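You operate a simulated robot arm through the tools that you are given. There is no shell and no other tool.

You run a simulated two-armed robot. Do the job below in one go: nothing can be reset, and whatever is moved stays where it is left.

Task
Measure bottle 29 on the colour meter: orange tray if it reads under 50 %, otherwise back in its place.
Fine: purple cover on, one press of the blue read button; the cover goes back on its mat. Set down upright: what you pick out, purple cover.

The check looks at the end state, three seconds after you hand in, the way a careful person would. Anything else that was tipped, shoved, dropped, spilled or broken makes it a failure. A push-on lid holds only when it is set on centred and level and pressed home; a screw cap is set on level and turned clockwise until tight.

Robot
Two 7-joint arms with four-finger grippers on one trunk that stands fixed in place. Base frame: the origin is at the foot of the trunk, x ahead of it, y to its left, z up; the work surface is at about z = 860. Units: mm, rad, N and s.
The left shoulder is at [40, 181, 1254], the right one opposite. With the tool pointing down near the work surface each hand reaches from about 280 to 820 mm from the base axis, measured 20 degrees to its own side. Payload 3.67 kg a hand.
The TCP of each hand is the grasp point between the finger pads, 28 mm short of the fingertips. In the tool frame z runs along the fingers and y along their closing line. The gripper opens to 112 mm; its body begins 73 mm behind the TCP.
Orientation is that of the tool frame in the base frame, as a unit quaternion [w, x, y, z]. With the fingers straight down and closing along the base's y, the tool's x points along the base's -x, its y along +y and its z along -z.

Tools
- The arms move only by the tool servo_tool. It takes "left_deltas", "right_deltas" or both (then of equal length, played together; a hand with none holds still); each is a list of rows, each a list of 7 numbers: the shift along the base's x, y, z in units of 40 mm (1.0 is 40 mm), then the turn, a rotation vector about the base's x, y, z in units of 8 degrees (1.0 is 8 degrees), then the gripper command, from -1 (shut) to 1 (fully open), values between in proportion. In form: [[x, y, z, wx, wy, wz, fingers], ...]. A call has 1 to 20 rows; each row shifts and turns the commanded pose from where the row before left it. A call with a number of a shift or a turn outside -1 to 1 is refused whole. Rows are played at 5 a second. More than 50 mm and 0.15 rad between two rows, or a gripper value outside its range, and nothing of the call is played. Where a pose cannot be reached the arm comes as near as it can. A force on the tool above 50 N (or 10 N above the force at the start of the call, whichever is more), or a blocked arm, ends the call early, and 0.2 s more pass. Each finger travels about 72.4 mm/s and halts on what it meets, pressing with about 35 N; the grip force reading is that of the motor and also rises with nothing between the fingers. The clock runs only during rows and for 0.2 s after the last one: add rows that do not move to give the fingers time. The reply holds the time, the measured pose of the TCP, the force on the tool along the base axes, the opening and the grip force, in the units named above and with some noise, with the torque about the TCP (base axes, N m) and any sound that the robot's microphone picked up.
- Cameras (640 x 400 px; columns grow to the right, rows downward): "scene" is now at [107.7, -10.9, 1483.3]; the picture's right is [-0.12, -0.99, 0.00], its down [-0.59, 0.07, -0.81] and it looks along [0.80, -0.10, -0.59] (base axes); focal length 324 px, centre (320, 200). "left" rides on the left gripper at [60, 18, -104] in its tool frame; the picture's right is [-0.29, 0.96, 0.00], its down [-0.80, -0.24, -0.55] and it looks along [-0.53, -0.16, 0.83] (tool axes); focal length 234 px, centre (320, 200). "right" rides on the right gripper at [60, -18, -104] in its tool frame; the picture's right is [0.29, 0.96, 0.00], its down [-0.80, 0.24, -0.55] and it looks along [-0.53, 0.16, 0.83] (tool axes); focal length 234 px, centre (320, 200). There is no depth. A picture from a camera that has moved, and an enlarged one, comes with that camera's place and axes in the base frame and with its lens.
- capture(camera): a new picture of that camera. No time passes.
- slide_trunk(by): moves the trunk up (or, below 0, down) by that many mm; the arms and the scene camera ride with it, the base frame stays. It gives what a move gives, with no picture.
- turn_head(pan, tilt): turns the head with the scene camera to pan (to the left, within 1.501 rad either way) and tilt (down, from -0.506 to 1.204), counted from straight ahead of the robot. It gives what a move gives.
- close_up(camera, box): a new picture of the part [left, top, right, bottom] of that camera's present view, enlarged. No time passes.
- finish_job(): hands the job in; it is judged then, once.

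Places have to be worked out from the pictures, the camera data and where the tool is seen. Open the grippers and draw the arms clear of the work before you hand the job in, unless the task says otherwise.

The tools are called as a command line: name --argument value ..., lists and objects as JSON in quotes. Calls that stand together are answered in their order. servo_tool: Moves the arms, as the interface text tells. Its arguments: {"type":"object","properties":{"left_deltas":{"type":"array"},"right_deltas":{"type":"array"}},"required":[]} The other tools are called the same way: slide_trunk (by) moves the trunk up or down; turn_head (pan, tilt) turns the head that bears the scene camera; capture (camera) takes a picture; close_up (camera, box) takes an enlarged picture of a part of a camera's view; finish_job () hands the job in.

At the start:

```text
t: 0.0
left_ee_pos: [595.0, 98.3, 1187.0]
left_tool_rot: [0.0, 0.0, 1.0, 0.0]
left_contact_force: [-0.3, 0.1, 0.3]
left_ft_torque: [-0.01, 0.0, -0.01]
left_finger_gap: 112.0
left_gripper_force: 0.1
right_ee_pos: [487.6, -322.0, 1177.0]
right_tool_rot: [0.001, 0.0, 1.0, 0.001]
right_contact_force: [-0.3, -0.3, -0.4]
right_ft_torque: [0.02, -0.04, 0.01]
right_finger_gap: 111.9
right_gripper_force: 0.1
trunk travel left (down, up): [-375.0, 139.0]
head pan, tilt (commanded): [-0.122, 0.632]
```

scene: 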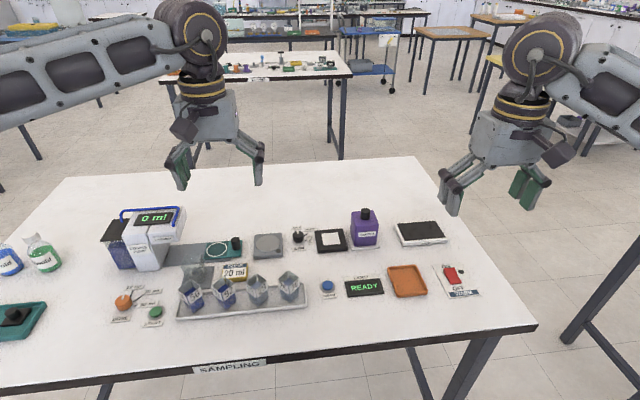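
right: 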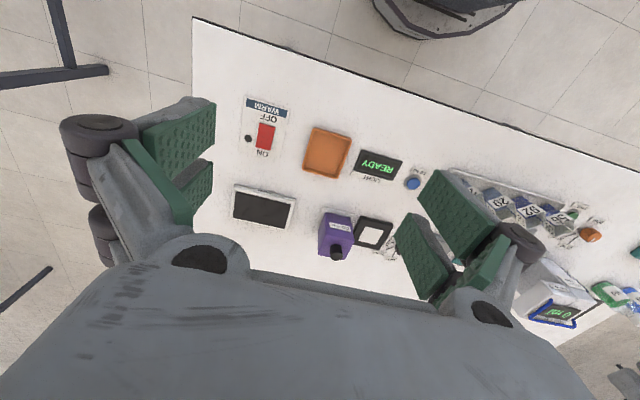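
left: 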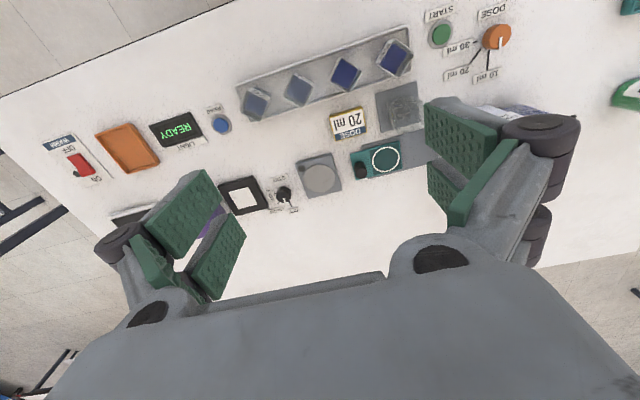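

I start by looking closely at the bottles and devices on the table in the scene view.

close_up --camera "scene" --box '[160, 240, 320, 340]'

close_up --camera "scene" --box '[280, 200, 480, 325]'

close_up --camera "scene" --box '[100, 200, 300, 325]'

close_up --camera "left" --box '[220, 20, 420, 145]'

```text
4.00 times, centred on (240, 290) of scene
camera zoom: at [107.7, -10.9, 1483.3], right [-0.12, -0.99, 0.0], down [-0.59, 0.07, -0.81], along [0.8, -0.1, -0.59], focal length 1295 px, centre (640, -160)
```

zoom: 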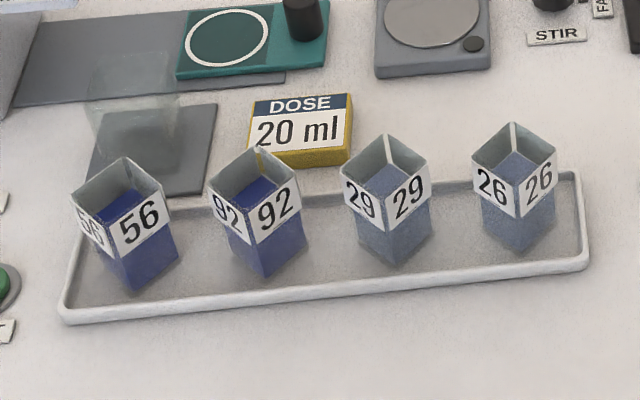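

```text
3.20 times, centred on (380, 262) of scene
camera zoom: at [107.7, -10.9, 1483.3], right [-0.12, -0.99, 0.0], down [-0.59, 0.07, -0.81], along [0.8, -0.1, -0.59], focal length 1036 px, centre (128, 0)
```

zoom: 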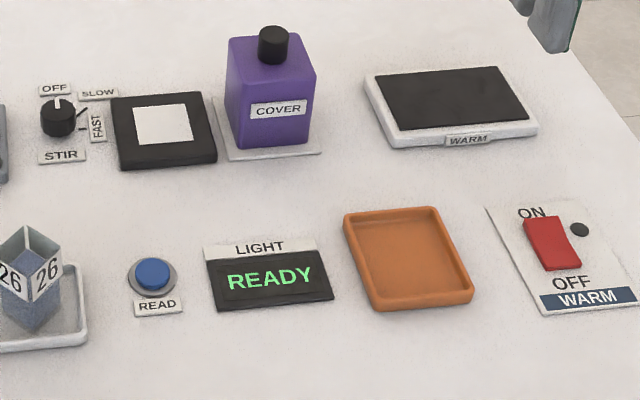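

```text
3.20 times, centred on (200, 262) of scene
camera zoom: at [107.7, -10.9, 1483.3], right [-0.12, -0.99, 0.0], down [-0.59, 0.07, -0.81], along [0.8, -0.1, -0.59], focal length 1036 px, centre (704, 0)
```

zoom: 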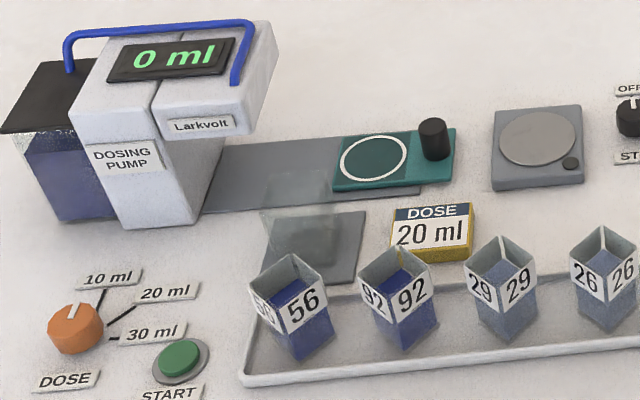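

```text
3.20 times, centred on (320, 82) of left
camera zoom: at [534.1, 117.1, 1291.5], right [0.29, 0.96, 0.0], down [0.8, -0.24, 0.55], along [0.53, -0.16, -0.83], focal length 749 px, centre (320, 576)
```

zoom: 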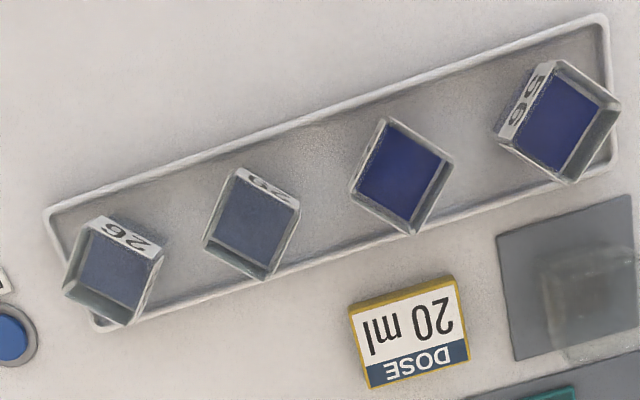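

Bottle 29 is third from the left in the tray, near [580, 72]. The light pad (white square) is near [759, -122] and the purple cover's mat near [755, -210]. The left hand hangs over the bottles, so I move it away to the left first.

servo_tool --left_deltas '[[-0.5, 1, 0.3, 0, 0, 0, 1], [-0.5, 1, 0.3, 0, 0, 0, 1], [-0.5, 1, 0.3, 0, 0, 0, 1], [-0.5, 1, 0.3, 0, 0, 0, 1], [-0.5, 1, 0.3, 0, 0, 0, 1], [-0.5, 1, 0, 0, 0, 0, 1], [-0.5, 1, 0, 0, 0, 0, 1]]'

capture --camera "scene"

capture --camera "right"

```text
t: 1.6
left_ee_pos: [453.7, 379.5, 1251.4]
left_tool_rot: [0.0, 0.0, 1.0, -0.001]
left_contact_force: [0.2, 1.0, 0.5]
left_ft_torque: [-0.03, -0.02, 0.01]
left_finger_gap: 112.3
left_gripper_force: 0.2
right_ee_pos: [486.0, -321.5, 1178.9]
right_tool_rot: [0.001, 0.0, 1.0, 0.0]
right_contact_force: [-0.8, 0.0, 0.0]
right_ft_torque: [-0.03, -0.03, -0.04]
right_finger_gap: 111.9
right_gripper_force: 0.0
trunk travel left (down, up): [-375.0, 139.0]
head pan, tilt (commanded): [-0.122, 0.632]
```

```text
taken
camera scene: at [105.9, -9.0, 1483.5], right [-0.12, -0.99, 0.0], down [-0.59, 0.07, -0.81], along [0.8, -0.1, -0.59], focal length 324 px, centre (320, 200)
```

scene: 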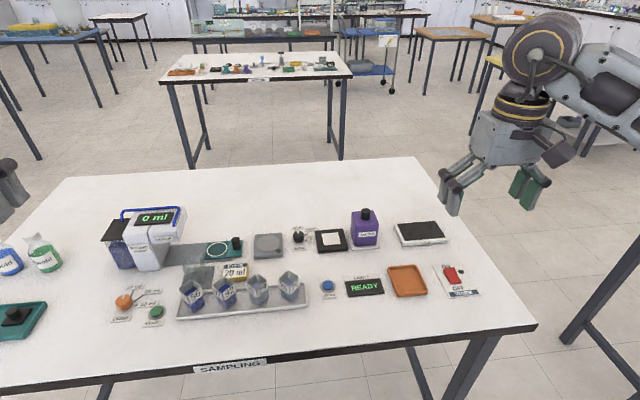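

```text
taken
camera right: at [426.7, -340.2, 1282.7], right [-0.29, 0.96, 0.0], down [0.8, 0.24, 0.55], along [0.53, 0.16, -0.83], focal length 234 px, centre (320, 200)
```

right: 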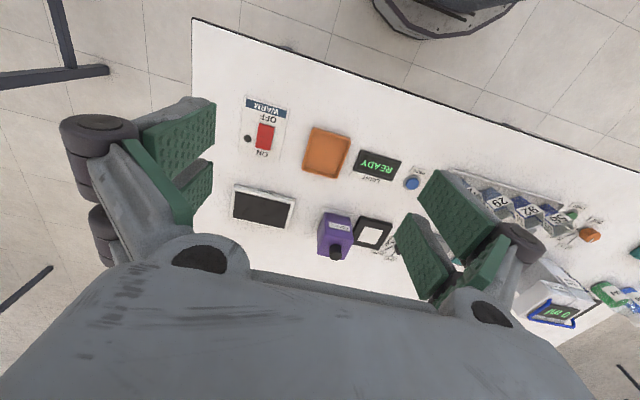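

The left hand is clear. Now I bring the right hand above bottle 29 at a safe height, turning it 45° to match the bottle's faces and look from there.

servo_tool --right_deltas '[[0.16, 0.95, 0, 0, 0, 0.56, 1], [0.16, 0.95, 0, 0, 0, 0.56, 1], [0.16, 0.95, 0, 0, 0, 0.56, 1], [0.16, 0.95, -0.3, 0, 0, 0.56, 1], [0.16, 0.95, -0.3, 0, 0, 0.56, 1], [0.16, 0.95, -0.3, 0, 0, 0.56, 1], [0.16, 0.95, -0.3, 0, 0, 0.56, 1], [0.16, 0.95, -0.3, 0, 0, 0.56, 1], [0.16, 0.95, -0.3, 0, 0, 0.56, 1], [0.16, 0.95, -0.3, 0, 0, 0.585, 1]]'

capture --camera "right"

capture --camera "scene"

```text
t: 3.8
left_ee_pos: [456.0, 377.9, 1251.2]
left_tool_rot: [0.0, 0.0, 1.0, -0.001]
left_contact_force: [-0.1, 1.3, -0.3]
left_ft_torque: [-0.06, 0.01, 0.0]
left_finger_gap: 112.2
left_gripper_force: 0.0
right_ee_pos: [550.4, 58.6, 1092.7]
right_tool_rot: [-0.002, -0.383, 0.924, 0.0]
right_contact_force: [0.5, -0.2, 0.6]
right_ft_torque: [-0.03, -0.01, 0.0]
right_finger_gap: 112.0
right_gripper_force: 0.0
trunk travel left (down, up): [-375.0, 139.0]
head pan, tilt (commanded): [-0.122, 0.632]
```

```text
taken
camera right: at [522.4, 3.0, 1196.8], right [-0.88, 0.47, 0.0], down [0.39, 0.73, 0.55], along [0.26, 0.49, -0.83], focal length 234 px, centre (320, 200)
```

right: 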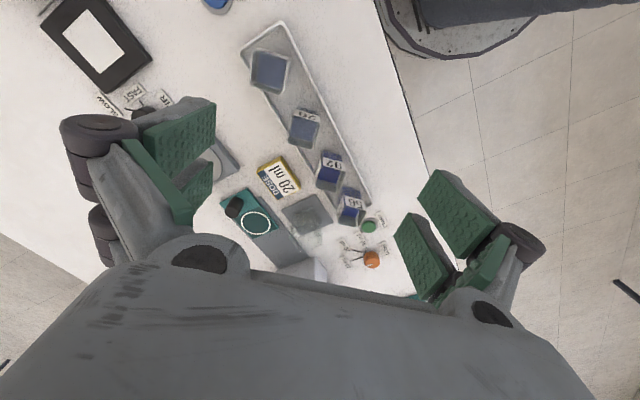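

```text
taken
camera scene: at [108.1, -8.7, 1483.3], right [-0.12, -0.99, 0.0], down [-0.59, 0.07, -0.81], along [0.8, -0.1, -0.59], focal length 324 px, centre (320, 200)
```

scene: 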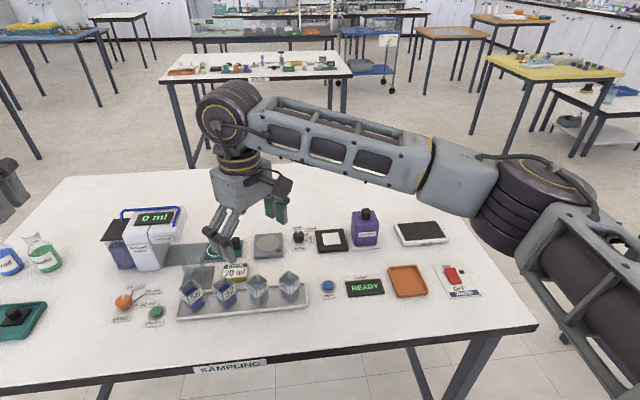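

I zoom in on the right camera's view to locate bottle 29 precisely and to judge the finger width.

close_up --camera "right" --box '[220, 0, 420, 125]'

close_up --camera "right" --box '[240, 90, 400, 190]'

close_up --camera "right" --box '[380, 150, 560, 320]'

close_up --camera "scene" --box '[180, 140, 340, 240]'

```text
3.20 times, centred on (320, 62) of right
camera zoom: at [522.4, 3.0, 1196.8], right [-0.88, 0.47, 0.0], down [0.39, 0.73, 0.55], along [0.26, 0.49, -0.83], focal length 749 px, centre (320, 640)
```

zoom: 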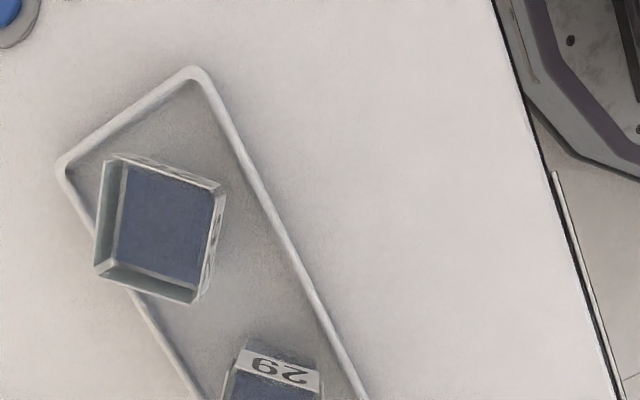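

```text
4.00 times, centred on (320, 140) of right
camera zoom: at [522.4, 3.0, 1196.8], right [-0.88, 0.47, 0.0], down [0.39, 0.73, 0.55], along [0.26, 0.49, -0.83], focal length 937 px, centre (320, 440)
```

zoom: 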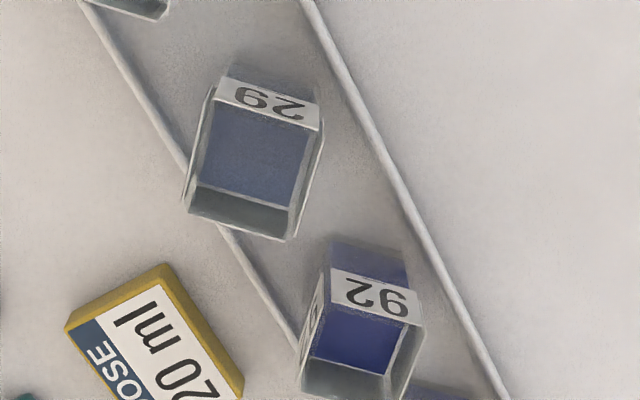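

```text
2.35 times, centred on (470, 235) of right
camera zoom: at [522.4, 3.0, 1196.8], right [-0.88, 0.47, 0.0], down [0.39, 0.73, 0.55], along [0.26, 0.49, -0.83], focal length 551 px, centre (-33, 118)
```

zoom: 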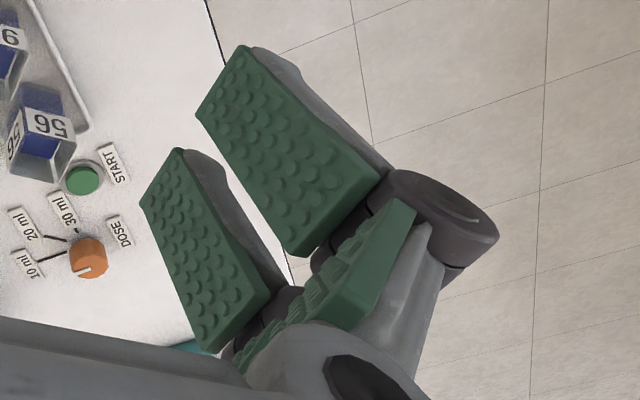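

```text
4.00 times, centred on (260, 190) of scene
camera zoom: at [108.1, -8.7, 1483.3], right [-0.12, -0.99, 0.0], down [-0.59, 0.07, -0.81], along [0.8, -0.1, -0.59], focal length 1295 px, centre (560, 240)
```

zoom: 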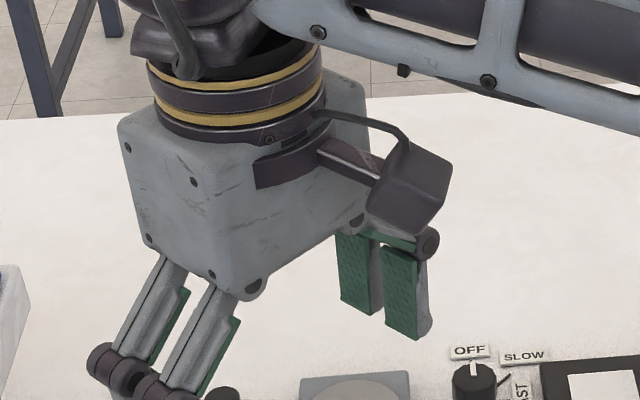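

Both views agree: bottle 29's rim centre is about [582, 71.5], the rim is about 34 mm square with its top near z 917, and it is turned 45°. I centre the hand over it, lower to z about 990 and narrow the fingers.

servo_tool --right_deltas '[[0.19, 0.083, -0.5, 0, 0, 0, 0.6], [0.19, 0.083, -0.5, 0, 0, 0, 0.3], [0.19, 0.083, -0.5, 0, 0, 0, 0.1], [0.19, 0.083, -0.5, 0, 0, 0, 0.1], [0, 0, -0.5, 0, 0, 0, 0.1], [0, 0, 0, 0, 0, 0, 0.1]]'

capture --camera "right"

close_up --camera "scene" --box '[160, 200, 340, 330]'

```text
t: 5.2
left_ee_pos: [455.0, 378.2, 1252.3]
left_tool_rot: [0.0, 0.0, 1.0, -0.001]
left_contact_force: [-0.2, -0.1, -0.3]
left_ft_torque: [0.0, 0.01, -0.01]
left_finger_gap: 111.9
left_gripper_force: 0.1
right_ee_pos: [583.1, 71.4, 993.3]
right_tool_rot: [-0.001, -0.382, 0.924, -0.001]
right_contact_force: [-0.1, -0.2, 0.1]
right_ft_torque: [0.03, 0.01, 0.01]
right_finger_gap: 61.4
right_gripper_force: 0.2
trunk travel left (down, up): [-375.0, 139.0]
head pan, tilt (commanded): [-0.122, 0.632]
```

```text
taken
camera right: at [554.2, 14.9, 1097.3], right [-0.88, 0.47, 0.0], down [0.39, 0.73, 0.55], along [0.26, 0.49, -0.83], focal length 234 px, centre (320, 200)
```

right: 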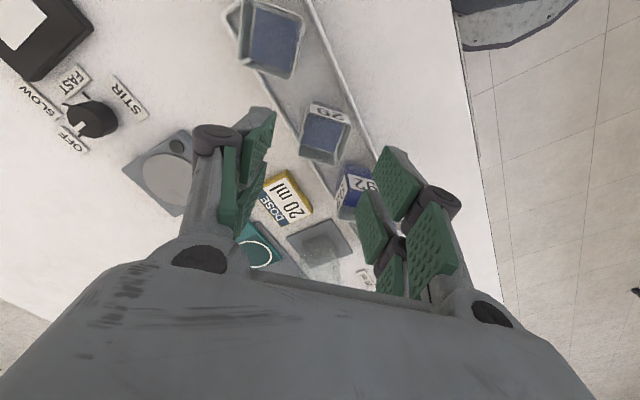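

```text
3.08 times, centred on (250, 265) of scene
camera zoom: at [107.4, -10.8, 1483.4], right [-0.12, -0.99, 0.0], down [-0.59, 0.07, -0.81], along [0.8, -0.1, -0.59], focal length 996 px, centre (535, 0)
```

zoom: 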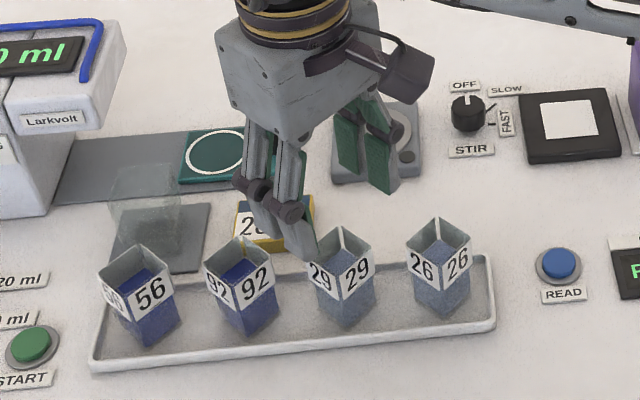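

I zoom on the right camera to check the alignment of the bottle between the fingers.

close_up --camera "right" --box '[240, 80, 400, 180]'

close_up --camera "right" --box '[180, 100, 500, 300]'

```text
4.00 times, centred on (320, 130) of right
camera zoom: at [554.2, 14.9, 1097.3], right [-0.88, 0.47, 0.0], down [0.39, 0.73, 0.55], along [0.26, 0.49, -0.83], focal length 937 px, centre (320, 480)
```

zoom: 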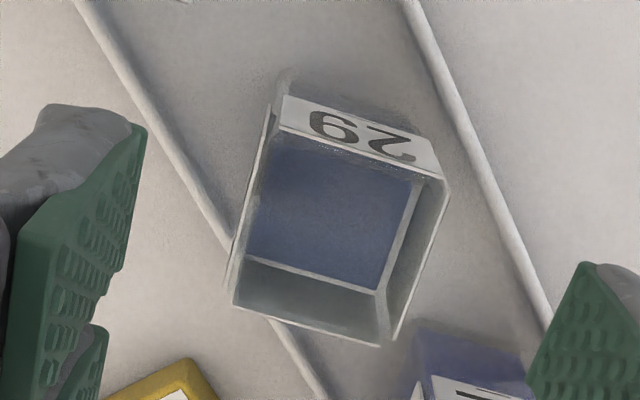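

```text
2.00 times, centred on (340, 200) of right
camera zoom: at [554.2, 14.9, 1097.3], right [-0.88, 0.47, 0.0], down [0.39, 0.73, 0.55], along [0.26, 0.49, -0.83], focal length 468 px, centre (280, 200)
```

zoom: 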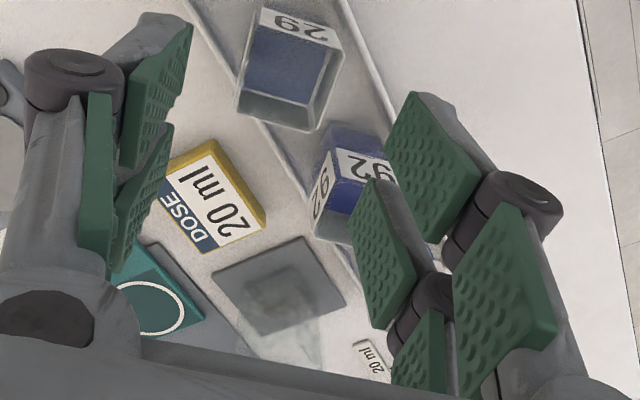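

The bottle sits about 3 mm off along the closing line, so I correct by (-2.8, +1.5) mm. Then I descend to a TCP height of about 906 with the fingers about 61 mm apart.

servo_tool --right_deltas '[[-0.07, 0.0375, 0, 0, 0, 0, 0.1], [0, 0, -0.5, 0, 0, 0, 0.1], [0, 0, -0.5, 0, 0, 0, 0.1], [0, 0, -0.5, 0, 0, 0, 0.1], [0, 0, -0.4, 0, 0, 0, 0.1], [0, 0, -0.275, 0, 0, 0, 0.1], [0, 0, 0, 0, 0, 0, 0.1]]'

capture --camera "right"

close_up --camera "scene" --box '[160, 200, 340, 330]'

```text
t: 6.8
left_ee_pos: [455.7, 376.9, 1251.2]
left_tool_rot: [0.0, 0.0, 1.0, 0.0]
left_contact_force: [-0.1, -0.7, 0.2]
left_ft_torque: [-0.01, 0.02, -0.01]
left_finger_gap: 111.9
left_gripper_force: 0.1
right_ee_pos: [580.0, 71.6, 905.4]
right_tool_rot: [0.0, -0.382, 0.924, -0.001]
right_contact_force: [0.3, -0.2, 0.7]
right_ft_torque: [0.0, 0.0, 0.02]
right_finger_gap: 61.6
right_gripper_force: 0.2
trunk travel left (down, up): [-375.0, 139.0]
head pan, tilt (commanded): [-0.122, 0.632]
```

```text
taken
camera right: at [550.4, 16.4, 1010.4], right [-0.88, 0.47, 0.0], down [0.39, 0.73, 0.55], along [0.26, 0.49, -0.83], focal length 234 px, centre (320, 200)
```

right: 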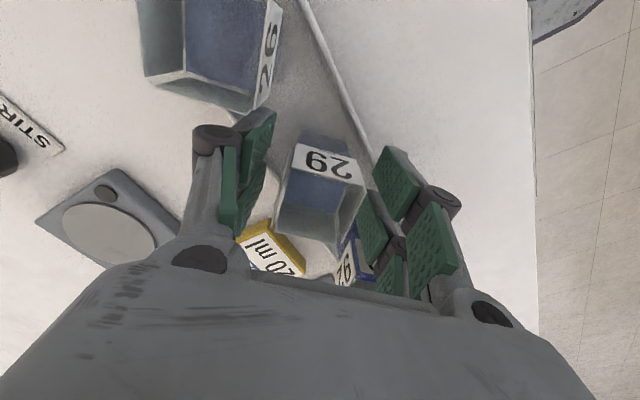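

```text
3.08 times, centred on (250, 265) of scene
camera zoom: at [107.6, -10.7, 1483.4], right [-0.12, -0.99, 0.0], down [-0.59, 0.07, -0.81], along [0.8, -0.1, -0.59], focal length 996 px, centre (535, 0)
```

zoom: 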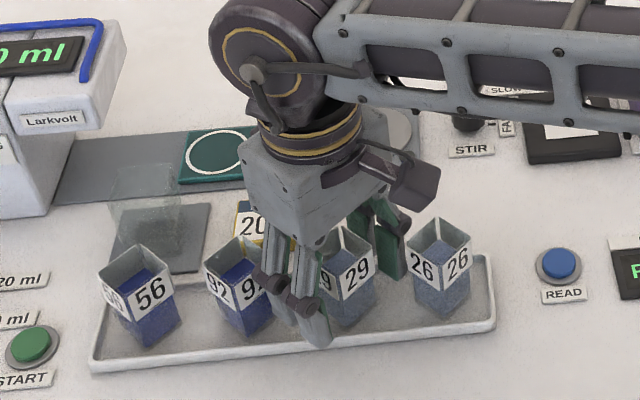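

The bottle stands between the pads and the neighbours are clear. I close the fingers on it in place.

servo_tool --right_deltas '[[0, 0, 0, 0, 0, 0, -0.1], [0, 0, 0, 0, 0, 0, -0.3], [0, 0, 0, 0, 0, 0, -0.5], [0, 0, 0, 0, 0, 0, -0.5], [0, 0, 0, 0, 0, 0, -0.5]]'

capture --camera "right"

close_up --camera "scene" --box '[160, 200, 340, 330]'

```text
t: 8.0
left_ee_pos: [454.9, 377.5, 1250.8]
left_tool_rot: [0.001, 0.0, 1.0, 0.0]
left_contact_force: [-0.4, -0.6, 0.1]
left_ft_torque: [-0.02, 0.0, -0.04]
left_finger_gap: 112.0
left_gripper_force: 0.1
right_ee_pos: [580.1, 72.1, 906.9]
right_tool_rot: [-0.001, -0.383, 0.924, 0.001]
right_contact_force: [-0.2, 0.2, -0.4]
right_ft_torque: [0.03, -0.02, 0.02]
right_finger_gap: 33.1
right_gripper_force: 35.1
trunk travel left (down, up): [-375.0, 139.0]
head pan, tilt (commanded): [-0.122, 0.632]
```

```text
taken
camera right: at [550.4, 16.3, 1010.5], right [-0.88, 0.47, 0.0], down [0.39, 0.73, 0.55], along [0.26, 0.49, -0.83], focal length 234 px, centre (320, 200)
```

right: 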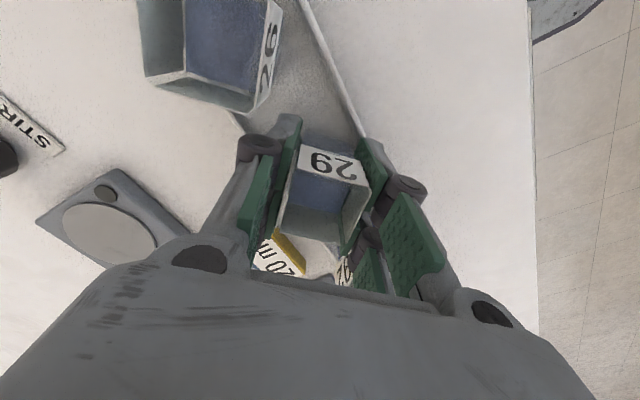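

```text
3.08 times, centred on (250, 265) of scene
camera zoom: at [107.6, -10.7, 1483.3], right [-0.12, -0.99, 0.0], down [-0.59, 0.07, -0.81], along [0.8, -0.1, -0.59], focal length 996 px, centre (535, 0)
```

zoom: 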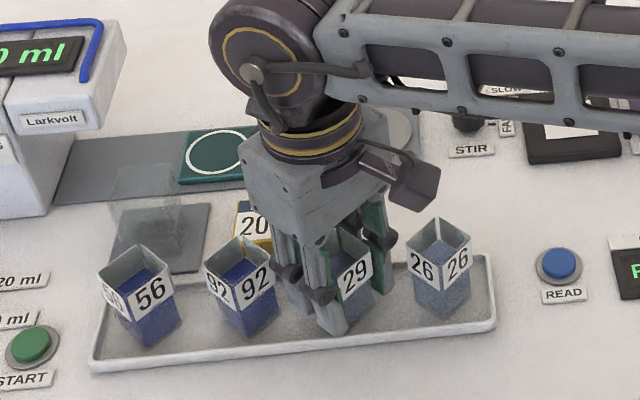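

The grip reads 33 mm at 35 N, so bottle 29 is held (grasp pose about [580, 72, 906]). I lift it straight up slowly and check it.

servo_tool --right_deltas '[[0, 0, 0.15, 0, 0, 0, -0.5], [0, 0, 0.25, 0, 0, 0, -0.5], [0, 0, 0.35, 0, 0, 0, -0.5], [0, 0, 0.4, 0, 0, 0, -0.5], [0, 0, 0.4, 0, 0, 0, -0.5], [0, 0, 0.4, 0, 0, 0, -0.5], [0, 0, 0.3, 0, 0, 0, -0.5], [0, 0, 0.15, 0, 0, 0, -0.5]]'

capture --camera "right"

close_up --camera "scene" --box '[160, 180, 352, 300]'

```text
t: 9.8
left_ee_pos: [457.6, 376.4, 1251.7]
left_tool_rot: [0.0, -0.001, 1.0, 0.0]
left_contact_force: [0.0, 0.6, 0.3]
left_ft_torque: [-0.03, 0.01, 0.02]
left_finger_gap: 111.9
left_gripper_force: 0.0
right_ee_pos: [580.0, 72.5, 1002.6]
right_tool_rot: [0.0, -0.384, 0.923, 0.001]
right_contact_force: [0.6, 0.3, -0.2]
right_ft_torque: [0.01, 0.0, -0.03]
right_finger_gap: 33.1
right_gripper_force: 35.0
trunk travel left (down, up): [-375.0, 139.0]
head pan, tilt (commanded): [-0.122, 0.632]
```

```text
taken
camera right: at [550.7, 16.5, 1106.1], right [-0.88, 0.47, 0.0], down [0.4, 0.73, 0.55], along [0.26, 0.49, -0.83], focal length 234 px, centre (320, 200)
```

right: 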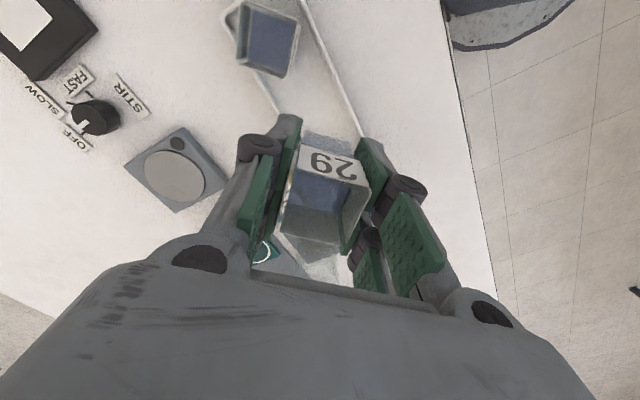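

```text
3.33 times, centred on (256, 240) of scene
camera zoom: at [107.7, -10.6, 1483.3], right [-0.12, -0.99, 0.0], down [-0.59, 0.07, -0.81], along [0.8, -0.1, -0.59], focal length 1080 px, centre (533, 67)
```

zoom: 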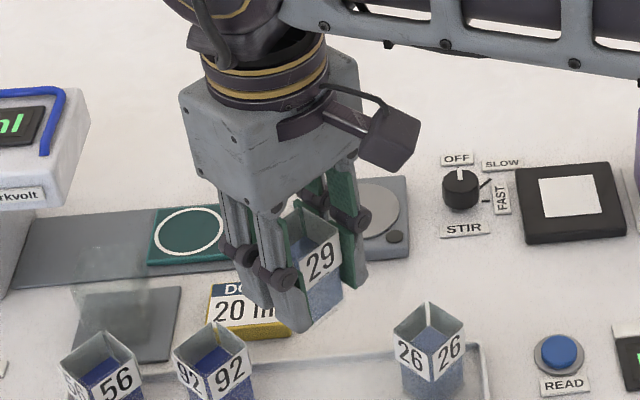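

The bottle hangs upright in the grip. I carry it slowly at this height to above the white pad at about [757, -121], turning the hand back to square with the pad.

servo_tool --right_deltas '[[0.15, -0.16, 0.1, 0, 0, -0.2, -0.5], [0.25, -0.27, 0.1, 0, 0, -0.35, -0.5], [0.32, -0.35, 0, 0, 0, -0.4, -0.5], [0.32, -0.35, 0, 0, 0, -0.4, -0.5], [0.32, -0.35, 0, 0, 0, -0.4, -0.5], [0.32, -0.35, 0, 0, 0, -0.4, -0.5], [0.32, -0.35, 0, 0, 0, -0.4, -0.5], [0.32, -0.35, 0, 0, 0, -0.4, -0.5], [0.32, -0.35, 0, 0, 0, -0.4, -0.5], [0.32, -0.35, 0, 0, 0, -0.4, -0.5], [0.32, -0.35, 0, 0, 0, -0.4, -0.5], [0.32, -0.35, 0, 0, 0, -0.4, -0.5], [0.32, -0.35, 0, 0, 0, -0.4, -0.5], [0.25, -0.27, 0, 0, 0, -0.35, -0.5], [0.15, -0.16, 0, 0, 0, -0.325, -0.5], [0.08, -0.08, 0, 0, 0, 0, -0.5], [0, 0, 0, 0, 0, 0, -0.5]]'

capture --camera "right"

capture --camera "scene"

```text
t: 13.4
left_ee_pos: [456.1, 376.9, 1251.7]
left_tool_rot: [0.0, 0.001, 1.0, 0.0]
left_contact_force: [0.3, -0.7, -0.7]
left_ft_torque: [0.01, 0.0, -0.02]
left_finger_gap: 112.1
left_gripper_force: 0.0
right_ee_pos: [754.4, -119.2, 1008.9]
right_tool_rot: [0.0, 0.0, 1.0, 0.0]
right_contact_force: [0.3, 0.6, -0.2]
right_ft_torque: [-0.02, 0.02, -0.02]
right_finger_gap: 33.2
right_gripper_force: 34.5
trunk travel left (down, up): [-375.0, 139.0]
head pan, tilt (commanded): [-0.122, 0.632]
```

```text
taken
camera right: at [695.6, -138.5, 1113.9], right [-0.29, 0.96, 0.0], down [0.8, 0.24, 0.55], along [0.53, 0.16, -0.83], focal length 234 px, centre (320, 200)
```

right: 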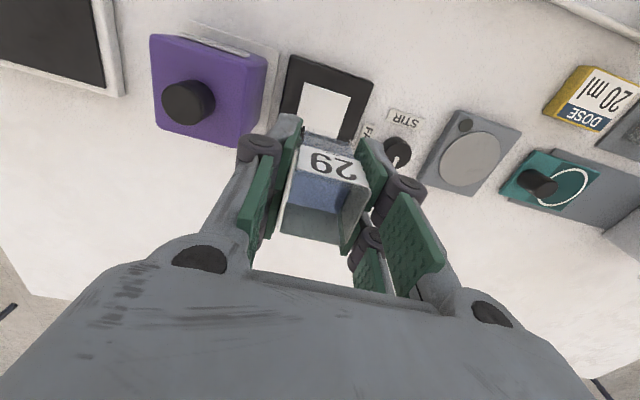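

```text
taken
camera scene: at [107.7, -10.7, 1483.3], right [-0.12, -0.99, 0.0], down [-0.59, 0.07, -0.81], along [0.8, -0.1, -0.59], focal length 324 px, centre (320, 200)
```

scene: 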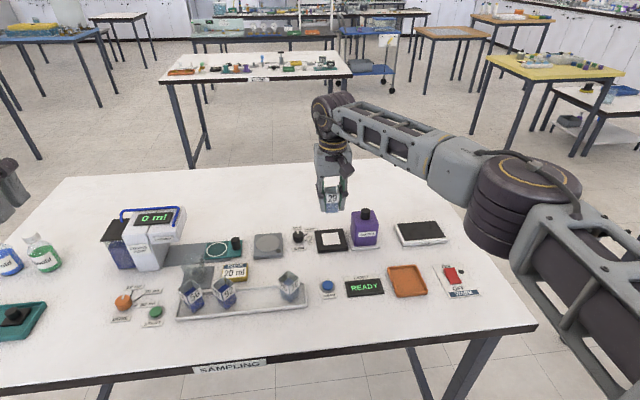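

The bottle is above and a bit nearer than the pad in view. I zoom on the pad and the cover to compute their exact places.

close_up --camera "right" --box '[240, 40, 400, 140]'

close_up --camera "right" --box '[130, 10, 290, 160]'

close_up --camera "scene" --box '[290, 140, 418, 260]'

```text
4.00 times, centred on (320, 90) of right
camera zoom: at [695.6, -138.5, 1113.9], right [-0.29, 0.96, 0.0], down [0.8, 0.24, 0.55], along [0.53, 0.16, -0.83], focal length 937 px, centre (320, 640)
```

zoom: 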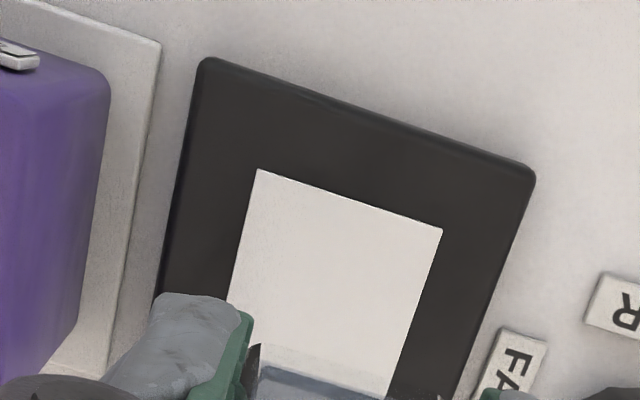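

```text
2.67 times, centred on (210, 85) of right
camera zoom: at [695.6, -138.5, 1113.9], right [-0.29, 0.96, 0.0], down [0.8, 0.24, 0.55], along [0.53, 0.16, -0.83], focal length 624 px, centre (613, 507)
```

zoom: 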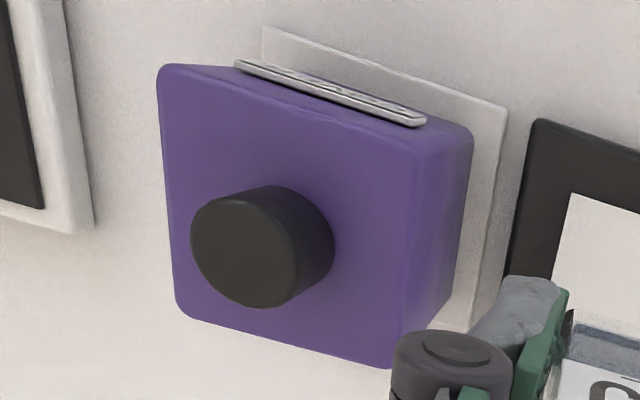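

```text
3.33 times, centred on (354, 200) of scene
camera zoom: at [107.7, -10.7, 1483.3], right [-0.12, -0.99, 0.0], down [-0.59, 0.07, -0.81], along [0.8, -0.1, -0.59], focal length 1080 px, centre (207, 200)
```

zoom: 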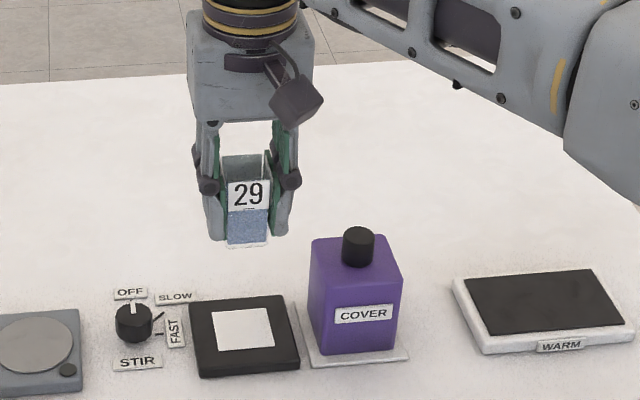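

Combining both cameras, the pad centre is about [752, -121] with its top near z 874. I shift by (-3, -1) mm and lower slowly to leave the bottle about 9 mm above the pad.

servo_tool --right_deltas '[[-0.075, -0.03, 0, 0, 0, 0, -0.5], [0, 0, -0.2, 0, 0, 0, -0.5], [0, 0, -0.35, 0, 0, 0, -0.5], [0, 0, -0.4, 0, 0, 0, -0.5], [0, 0, -0.4, 0, 0, 0, -0.5], [0, 0, -0.35, 0, 0, 0, -0.5], [0, 0, -0.25, 0, 0, 0, -0.5], [0, 0, -0.1, 0, 0, 0, -0.5], [0, 0, 0, 0, 0, 0, -0.5]]'

close_up --camera "scene" --box '[290, 180, 418, 260]'

capture --camera "right"

```text
t: 15.4
left_ee_pos: [455.1, 376.1, 1250.7]
left_tool_rot: [0.0, 0.0, 1.0, 0.0]
left_contact_force: [0.8, -1.0, 0.3]
left_ft_torque: [0.0, -0.01, -0.03]
left_finger_gap: 112.2
left_gripper_force: 0.1
right_ee_pos: [752.1, -120.9, 929.1]
right_tool_rot: [0.0, -0.001, 1.0, 0.0]
right_contact_force: [0.2, 0.0, -0.4]
right_ft_torque: [0.0, -0.02, 0.02]
right_finger_gap: 33.2
right_gripper_force: 34.6
trunk travel left (down, up): [-375.0, 139.0]
head pan, tilt (commanded): [-0.122, 0.632]
```

```text
5.00 times, centred on (354, 220) of scene
camera zoom: at [107.7, -10.7, 1483.3], right [-0.12, -0.99, 0.0], down [-0.59, 0.07, -0.81], along [0.8, -0.1, -0.59], focal length 1619 px, centre (150, 100)
```

zoom: 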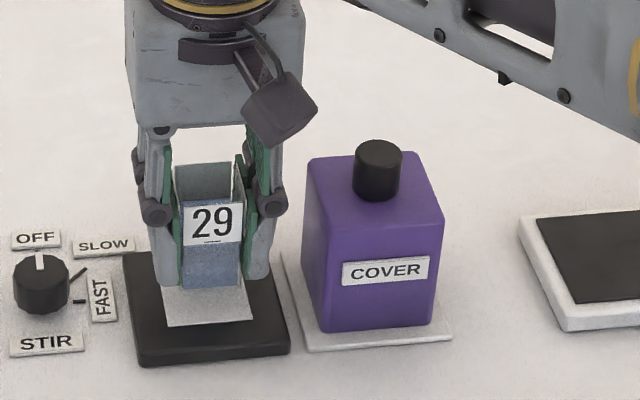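

```text
taken
camera right: at [692.5, -139.7, 1032.8], right [-0.29, 0.96, 0.0], down [0.8, 0.24, 0.55], along [0.53, 0.16, -0.83], focal length 234 px, centre (320, 200)
```

right: 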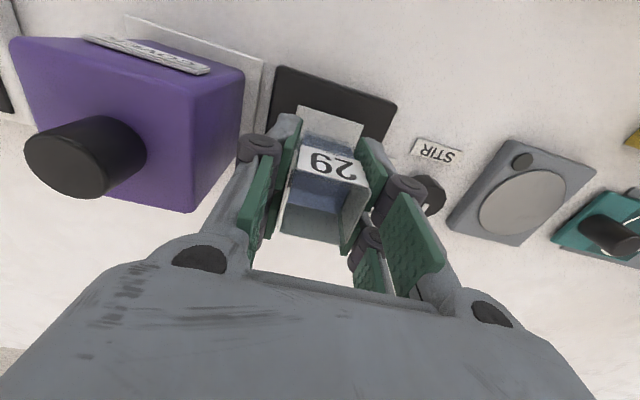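

The bottle is centred above the white square, about 10–15 mm up. I lower in small steps watching the vertical force.

servo_tool --right_deltas '[[0, 0, -0.1, 0, 0, 0, -0.5], [0, 0, -0.1, 0, 0, 0, -0.5], [0, 0, -0.05, 0, 0, 0, -0.5], [0, 0, 0, 0, 0, 0, -0.5]]'

close_up --camera "scene" --box '[300, 200, 380, 260]'

```text
t: 16.4
left_ee_pos: [455.9, 376.9, 1251.0]
left_tool_rot: [0.0, -0.001, 1.0, 0.0]
left_contact_force: [-0.5, 0.2, -0.1]
left_ft_torque: [-0.04, 0.03, 0.03]
left_finger_gap: 111.9
left_gripper_force: 0.0
right_ee_pos: [751.8, -120.2, 918.9]
right_tool_rot: [0.0, 0.0, 1.0, 0.0]
right_contact_force: [-0.9, 0.5, -0.6]
right_ft_torque: [-0.03, 0.01, 0.06]
right_finger_gap: 33.2
right_gripper_force: 35.3
trunk travel left (down, up): [-375.0, 139.0]
head pan, tilt (commanded): [-0.122, 0.632]
```

```text
6.67 times, centred on (340, 230) of scene
camera zoom: at [107.8, -10.7, 1483.3], right [-0.12, -0.99, 0.0], down [-0.59, 0.07, -0.81], along [0.8, -0.1, -0.59], focal length 2159 px, centre (187, 0)
```

zoom: 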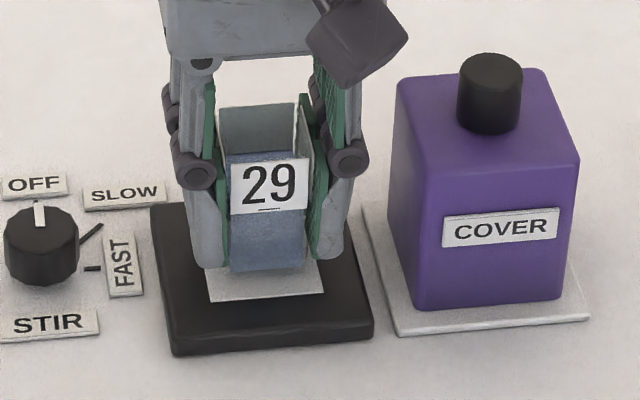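

No contact yet at TCP z about 918. I continue down in 1.5–2 mm increments.

servo_tool --right_deltas '[[0, 0, -0.05, 0, 0, 0, -0.5], [0, 0, 0, 0, 0, 0, -0.5]]'

servo_tool --right_deltas '[[0, 0, -0.05, 0, 0, 0, -0.5], [0, 0, 0, 0, 0, 0, -0.5]]'

```text
t: 17.0
left_ee_pos: [455.8, 377.1, 1251.5]
left_tool_rot: [0.0, 0.0, 1.0, 0.0]
left_contact_force: [-0.4, -0.2, -0.6]
left_ft_torque: [-0.02, 0.01, 0.01]
left_finger_gap: 112.1
left_gripper_force: 0.0
right_ee_pos: [751.3, -120.4, 916.1]
right_tool_rot: [0.0, 0.0, 1.0, -0.001]
right_contact_force: [-0.4, -1.0, 0.3]
right_ft_torque: [-0.01, 0.01, -0.02]
right_finger_gap: 33.2
right_gripper_force: 35.1
trunk travel left (down, up): [-375.0, 139.0]
head pan, tilt (commanded): [-0.122, 0.632]
```

```text
t: 17.6
left_ee_pos: [456.4, 376.3, 1250.8]
left_tool_rot: [0.0, 0.0, 1.0, -0.001]
left_contact_force: [-0.7, -0.4, -1.4]
left_ft_torque: [-0.01, -0.02, 0.0]
left_finger_gap: 111.8
left_gripper_force: 0.1
right_ee_pos: [751.7, -121.1, 913.5]
right_tool_rot: [0.0, 0.001, 1.0, 0.0]
right_contact_force: [1.0, 0.8, 0.9]
right_ft_torque: [0.02, 0.02, 0.0]
right_finger_gap: 33.3
right_gripper_force: 34.6
trunk travel left (down, up): [-375.0, 139.0]
head pan, tilt (commanded): [-0.122, 0.632]
```

Still no clear contact force at 914. I go on in 1 to 1.5 mm steps.

servo_tool --right_deltas '[[0, 0, -0.035, 0, 0, 0, -0.5], [0, 0, 0, 0, 0, 0, -0.5]]'

close_up --camera "scene" --box '[300, 200, 380, 260]'

```text
t: 18.2
left_ee_pos: [453.4, 377.5, 1250.8]
left_tool_rot: [0.0, 0.0, 1.0, 0.0]
left_contact_force: [0.0, 0.6, -1.0]
left_ft_torque: [0.02, -0.03, 0.03]
left_finger_gap: 112.2
left_gripper_force: 0.1
right_ee_pos: [751.7, -119.7, 914.7]
right_tool_rot: [0.001, -0.001, 1.0, 0.001]
right_contact_force: [1.9, -0.3, 6.0]
right_ft_torque: [0.05, 0.07, 0.03]
right_finger_gap: 33.2
right_gripper_force: 35.2
trunk travel left (down, up): [-375.0, 139.0]
head pan, tilt (commanded): [-0.122, 0.632]
```

```text
6.67 times, centred on (340, 230) of scene
camera zoom: at [106.9, -10.6, 1483.5], right [-0.12, -0.99, 0.0], down [-0.59, 0.07, -0.81], along [0.8, -0.1, -0.59], focal length 2159 px, centre (187, 0)
```

zoom: 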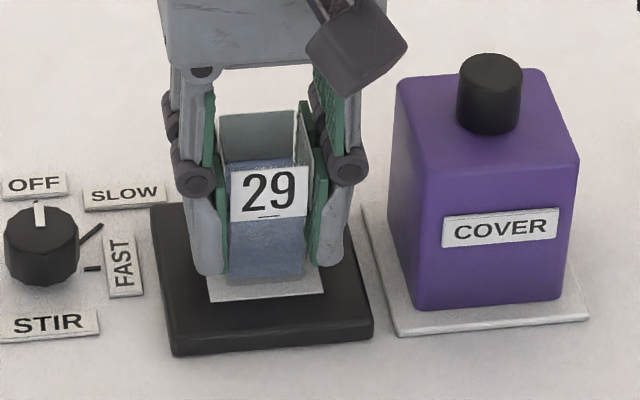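

Contact shows as a 6 N push up with the bottle centred on the white square. I open the fingers to let it go, staying still at first.

servo_tool --right_deltas '[[0, 0, 0, 0, 0, 0, -0.3], [0, 0, 0, 0, 0, 0, -0.15], [0, 0, 0, 0, 0, 0, 0.0], [0, 0, 0, 0, 0, 0, 0.0], [0, 0, 0, 0, 0, 0, 0.0]]'

close_up --camera "scene" --box '[300, 200, 380, 260]'

capture --camera "right"

```text
t: 19.4
left_ee_pos: [455.5, 377.6, 1251.5]
left_tool_rot: [0.0, 0.0, 1.0, -0.001]
left_contact_force: [0.6, -0.2, 0.1]
left_ft_torque: [0.0, 0.0, -0.02]
left_finger_gap: 112.0
left_gripper_force: 0.2
right_ee_pos: [751.1, -121.6, 913.3]
right_tool_rot: [0.001, 0.0, 1.0, 0.0]
right_contact_force: [0.1, 0.9, 0.2]
right_ft_torque: [0.0, 0.02, 0.0]
right_finger_gap: 56.2
right_gripper_force: 0.0
trunk travel left (down, up): [-375.0, 139.0]
head pan, tilt (commanded): [-0.122, 0.632]
```

```text
6.67 times, centred on (340, 230) of scene
camera zoom: at [107.7, -10.7, 1483.3], right [-0.12, -0.99, 0.0], down [-0.59, 0.07, -0.81], along [0.8, -0.1, -0.59], focal length 2159 px, centre (187, 0)
```

zoom: 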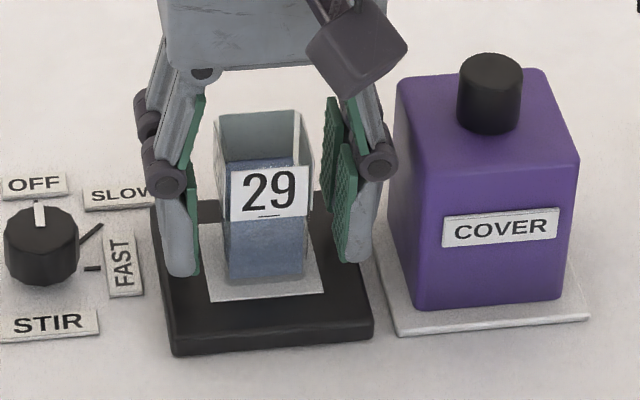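

```text
taken
camera right: at [692.8, -139.7, 1017.5], right [-0.29, 0.96, 0.0], down [0.8, 0.24, 0.55], along [0.53, 0.16, -0.83], focal length 234 px, centre (320, 200)
```

right: 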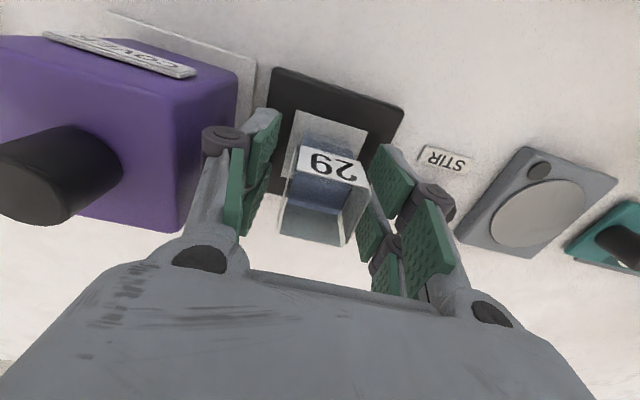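

The bottle stands free on the pad. I raise the hand straight up, then go over to above the cover for a look.

servo_tool --right_deltas '[[0, 0, 0.2, 0, 0, 0, 0.0], [0, 0, 0.4, 0, 0, 0, 0.0], [0, 0, 0.6, 0, 0, 0, 0.0], [0, 0, 0.7, 0, 0, 0, 0.0], [0, 0, 0.7, 0, 0, 0, 0.0], [0, 0, 0.6, 0, 0, 0, 0.0], [0, -0.5, 0.1, 0, 0, 0, 0.0], [0, -0.7, 0, 0, 0, 0, 0.0], [0, -0.7, 0, 0, 0, 0, 0.0], [0, -0.3, 0, 0, 0, 0, 0.0], [0, 0, 0, 0, 0, 0, 0.0]]'

capture --camera "right"

close_up --camera "scene" --box '[290, 180, 418, 260]'

```text
t: 21.8
left_ee_pos: [456.0, 378.2, 1250.8]
left_tool_rot: [0.001, 0.0, 1.0, 0.0]
left_contact_force: [0.0, -0.5, -0.3]
left_ft_torque: [-0.03, 0.03, 0.01]
left_finger_gap: 111.9
left_gripper_force: 0.1
right_ee_pos: [752.8, -207.2, 1045.4]
right_tool_rot: [-0.001, 0.001, 1.0, 0.0]
right_contact_force: [0.2, -0.6, 0.0]
right_ft_torque: [-0.04, 0.02, 0.04]
right_finger_gap: 56.1
right_gripper_force: 0.0
trunk travel left (down, up): [-375.0, 139.0]
head pan, tilt (commanded): [-0.122, 0.632]
```

```text
taken
camera right: at [693.8, -226.6, 1150.0], right [-0.29, 0.96, 0.0], down [0.8, 0.24, 0.55], along [0.53, 0.16, -0.83], focal length 234 px, centre (320, 200)
```

right: 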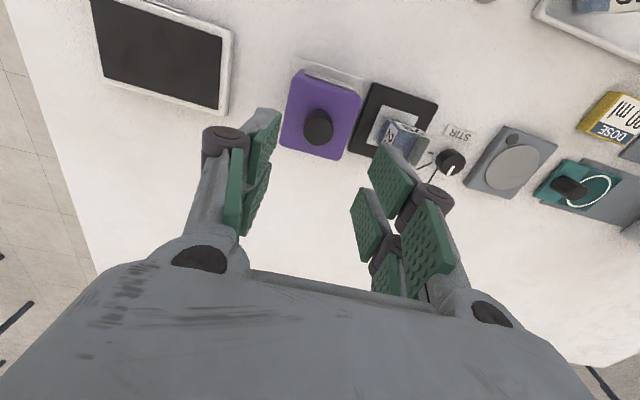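

```text
5.00 times, centred on (354, 220) of scene
camera zoom: at [107.7, -10.4, 1483.3], right [-0.12, -0.99, 0.0], down [-0.59, 0.07, -0.81], along [0.8, -0.1, -0.59], focal length 1619 px, centre (150, 100)
```

zoom: 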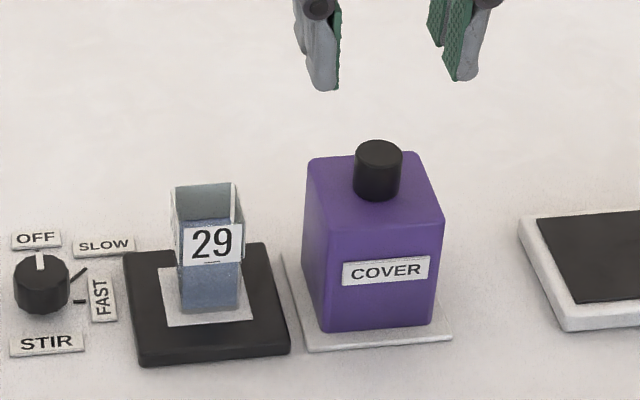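

Bottle 29 stands upright on the pad. The cover centre is near [751.5, -209.7], its box top about z 939 and its knob 25 mm wide up to about z 964. I zoom with the hand camera to refine.

close_up --camera "right" --box '[260, 50, 420, 170]'

```text
3.33 times, centred on (340, 110) of right
camera zoom: at [693.8, -226.6, 1150.0], right [-0.29, 0.96, 0.0], down [0.8, 0.24, 0.55], along [0.53, 0.16, -0.83], focal length 781 px, centre (253, 500)
```

zoom: 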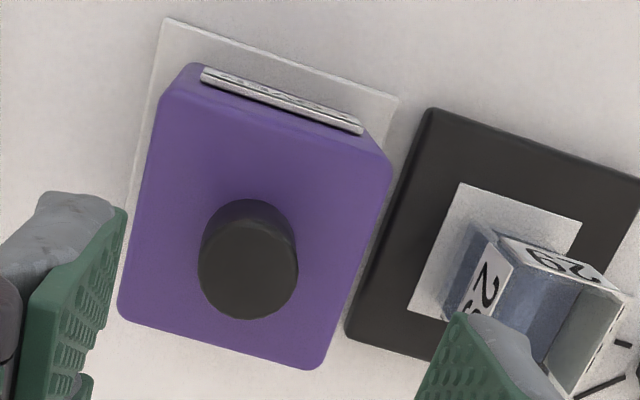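

By the hand camera the knob is offset about (-4, -2.6) mm from the TCP. I correct and lower to z about 990, fingertips just above the knob, and check again.

servo_tool --right_deltas '[[-0.1, -0.065, -0.2, 0, 0, 0, 0.0], [0, 0, -0.4, 0, 0, 0, 0.0], [0, 0, -0.4, 0, 0, 0, 0.0], [0, 0, -0.275, 0, 0, 0, 0.0], [0, 0, 0, 0, 0, 0, 0.0]]'

close_up --camera "right" --box '[200, 80, 440, 230]'

close_up --camera "scene" --box '[310, 180, 422, 250]'

```text
t: 23.0
left_ee_pos: [455.4, 377.6, 1251.2]
left_tool_rot: [0.0, 0.0, 1.0, 0.0]
left_contact_force: [0.3, 0.6, -0.5]
left_ft_torque: [-0.01, -0.01, 0.01]
left_finger_gap: 112.1
left_gripper_force: 0.0
right_ee_pos: [748.2, -210.8, 994.0]
right_tool_rot: [0.0, 0.0, 1.0, 0.0]
right_contact_force: [-0.8, -0.2, 0.2]
right_ft_torque: [0.01, -0.05, -0.02]
right_finger_gap: 56.4
right_gripper_force: 0.1
trunk travel left (down, up): [-375.0, 139.0]
head pan, tilt (commanded): [-0.122, 0.632]
```

```text
2.67 times, centred on (320, 155) of right
camera zoom: at [689.4, -229.2, 1097.9], right [-0.29, 0.96, 0.0], down [0.8, 0.24, 0.55], along [0.53, 0.16, -0.83], focal length 624 px, centre (320, 320)
```

zoom: 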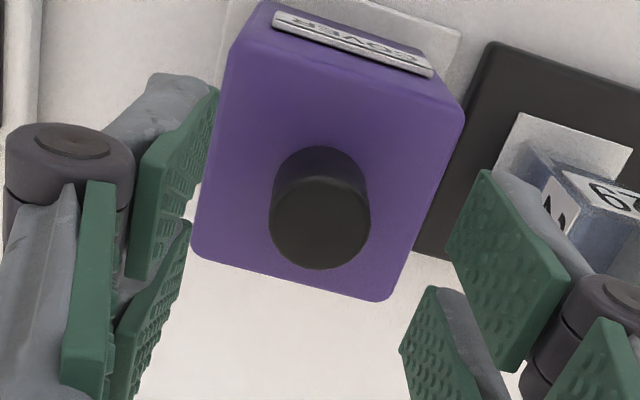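

```text
5.71 times, centred on (366, 215) of scene
camera zoom: at [107.6, -10.5, 1483.4], right [-0.12, -0.99, 0.0], down [-0.59, 0.07, -0.81], along [0.8, -0.1, -0.59], focal length 1850 px, centre (57, 114)
```

zoom: 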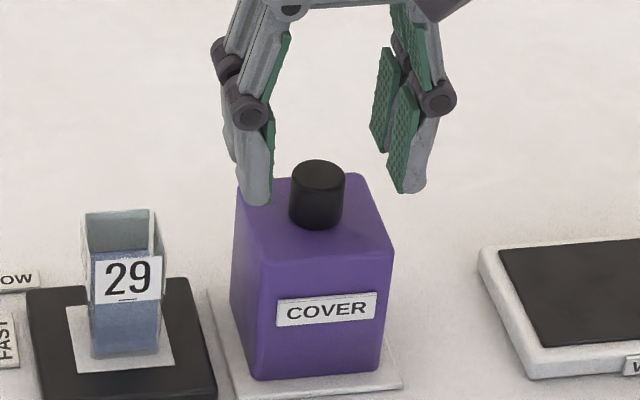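

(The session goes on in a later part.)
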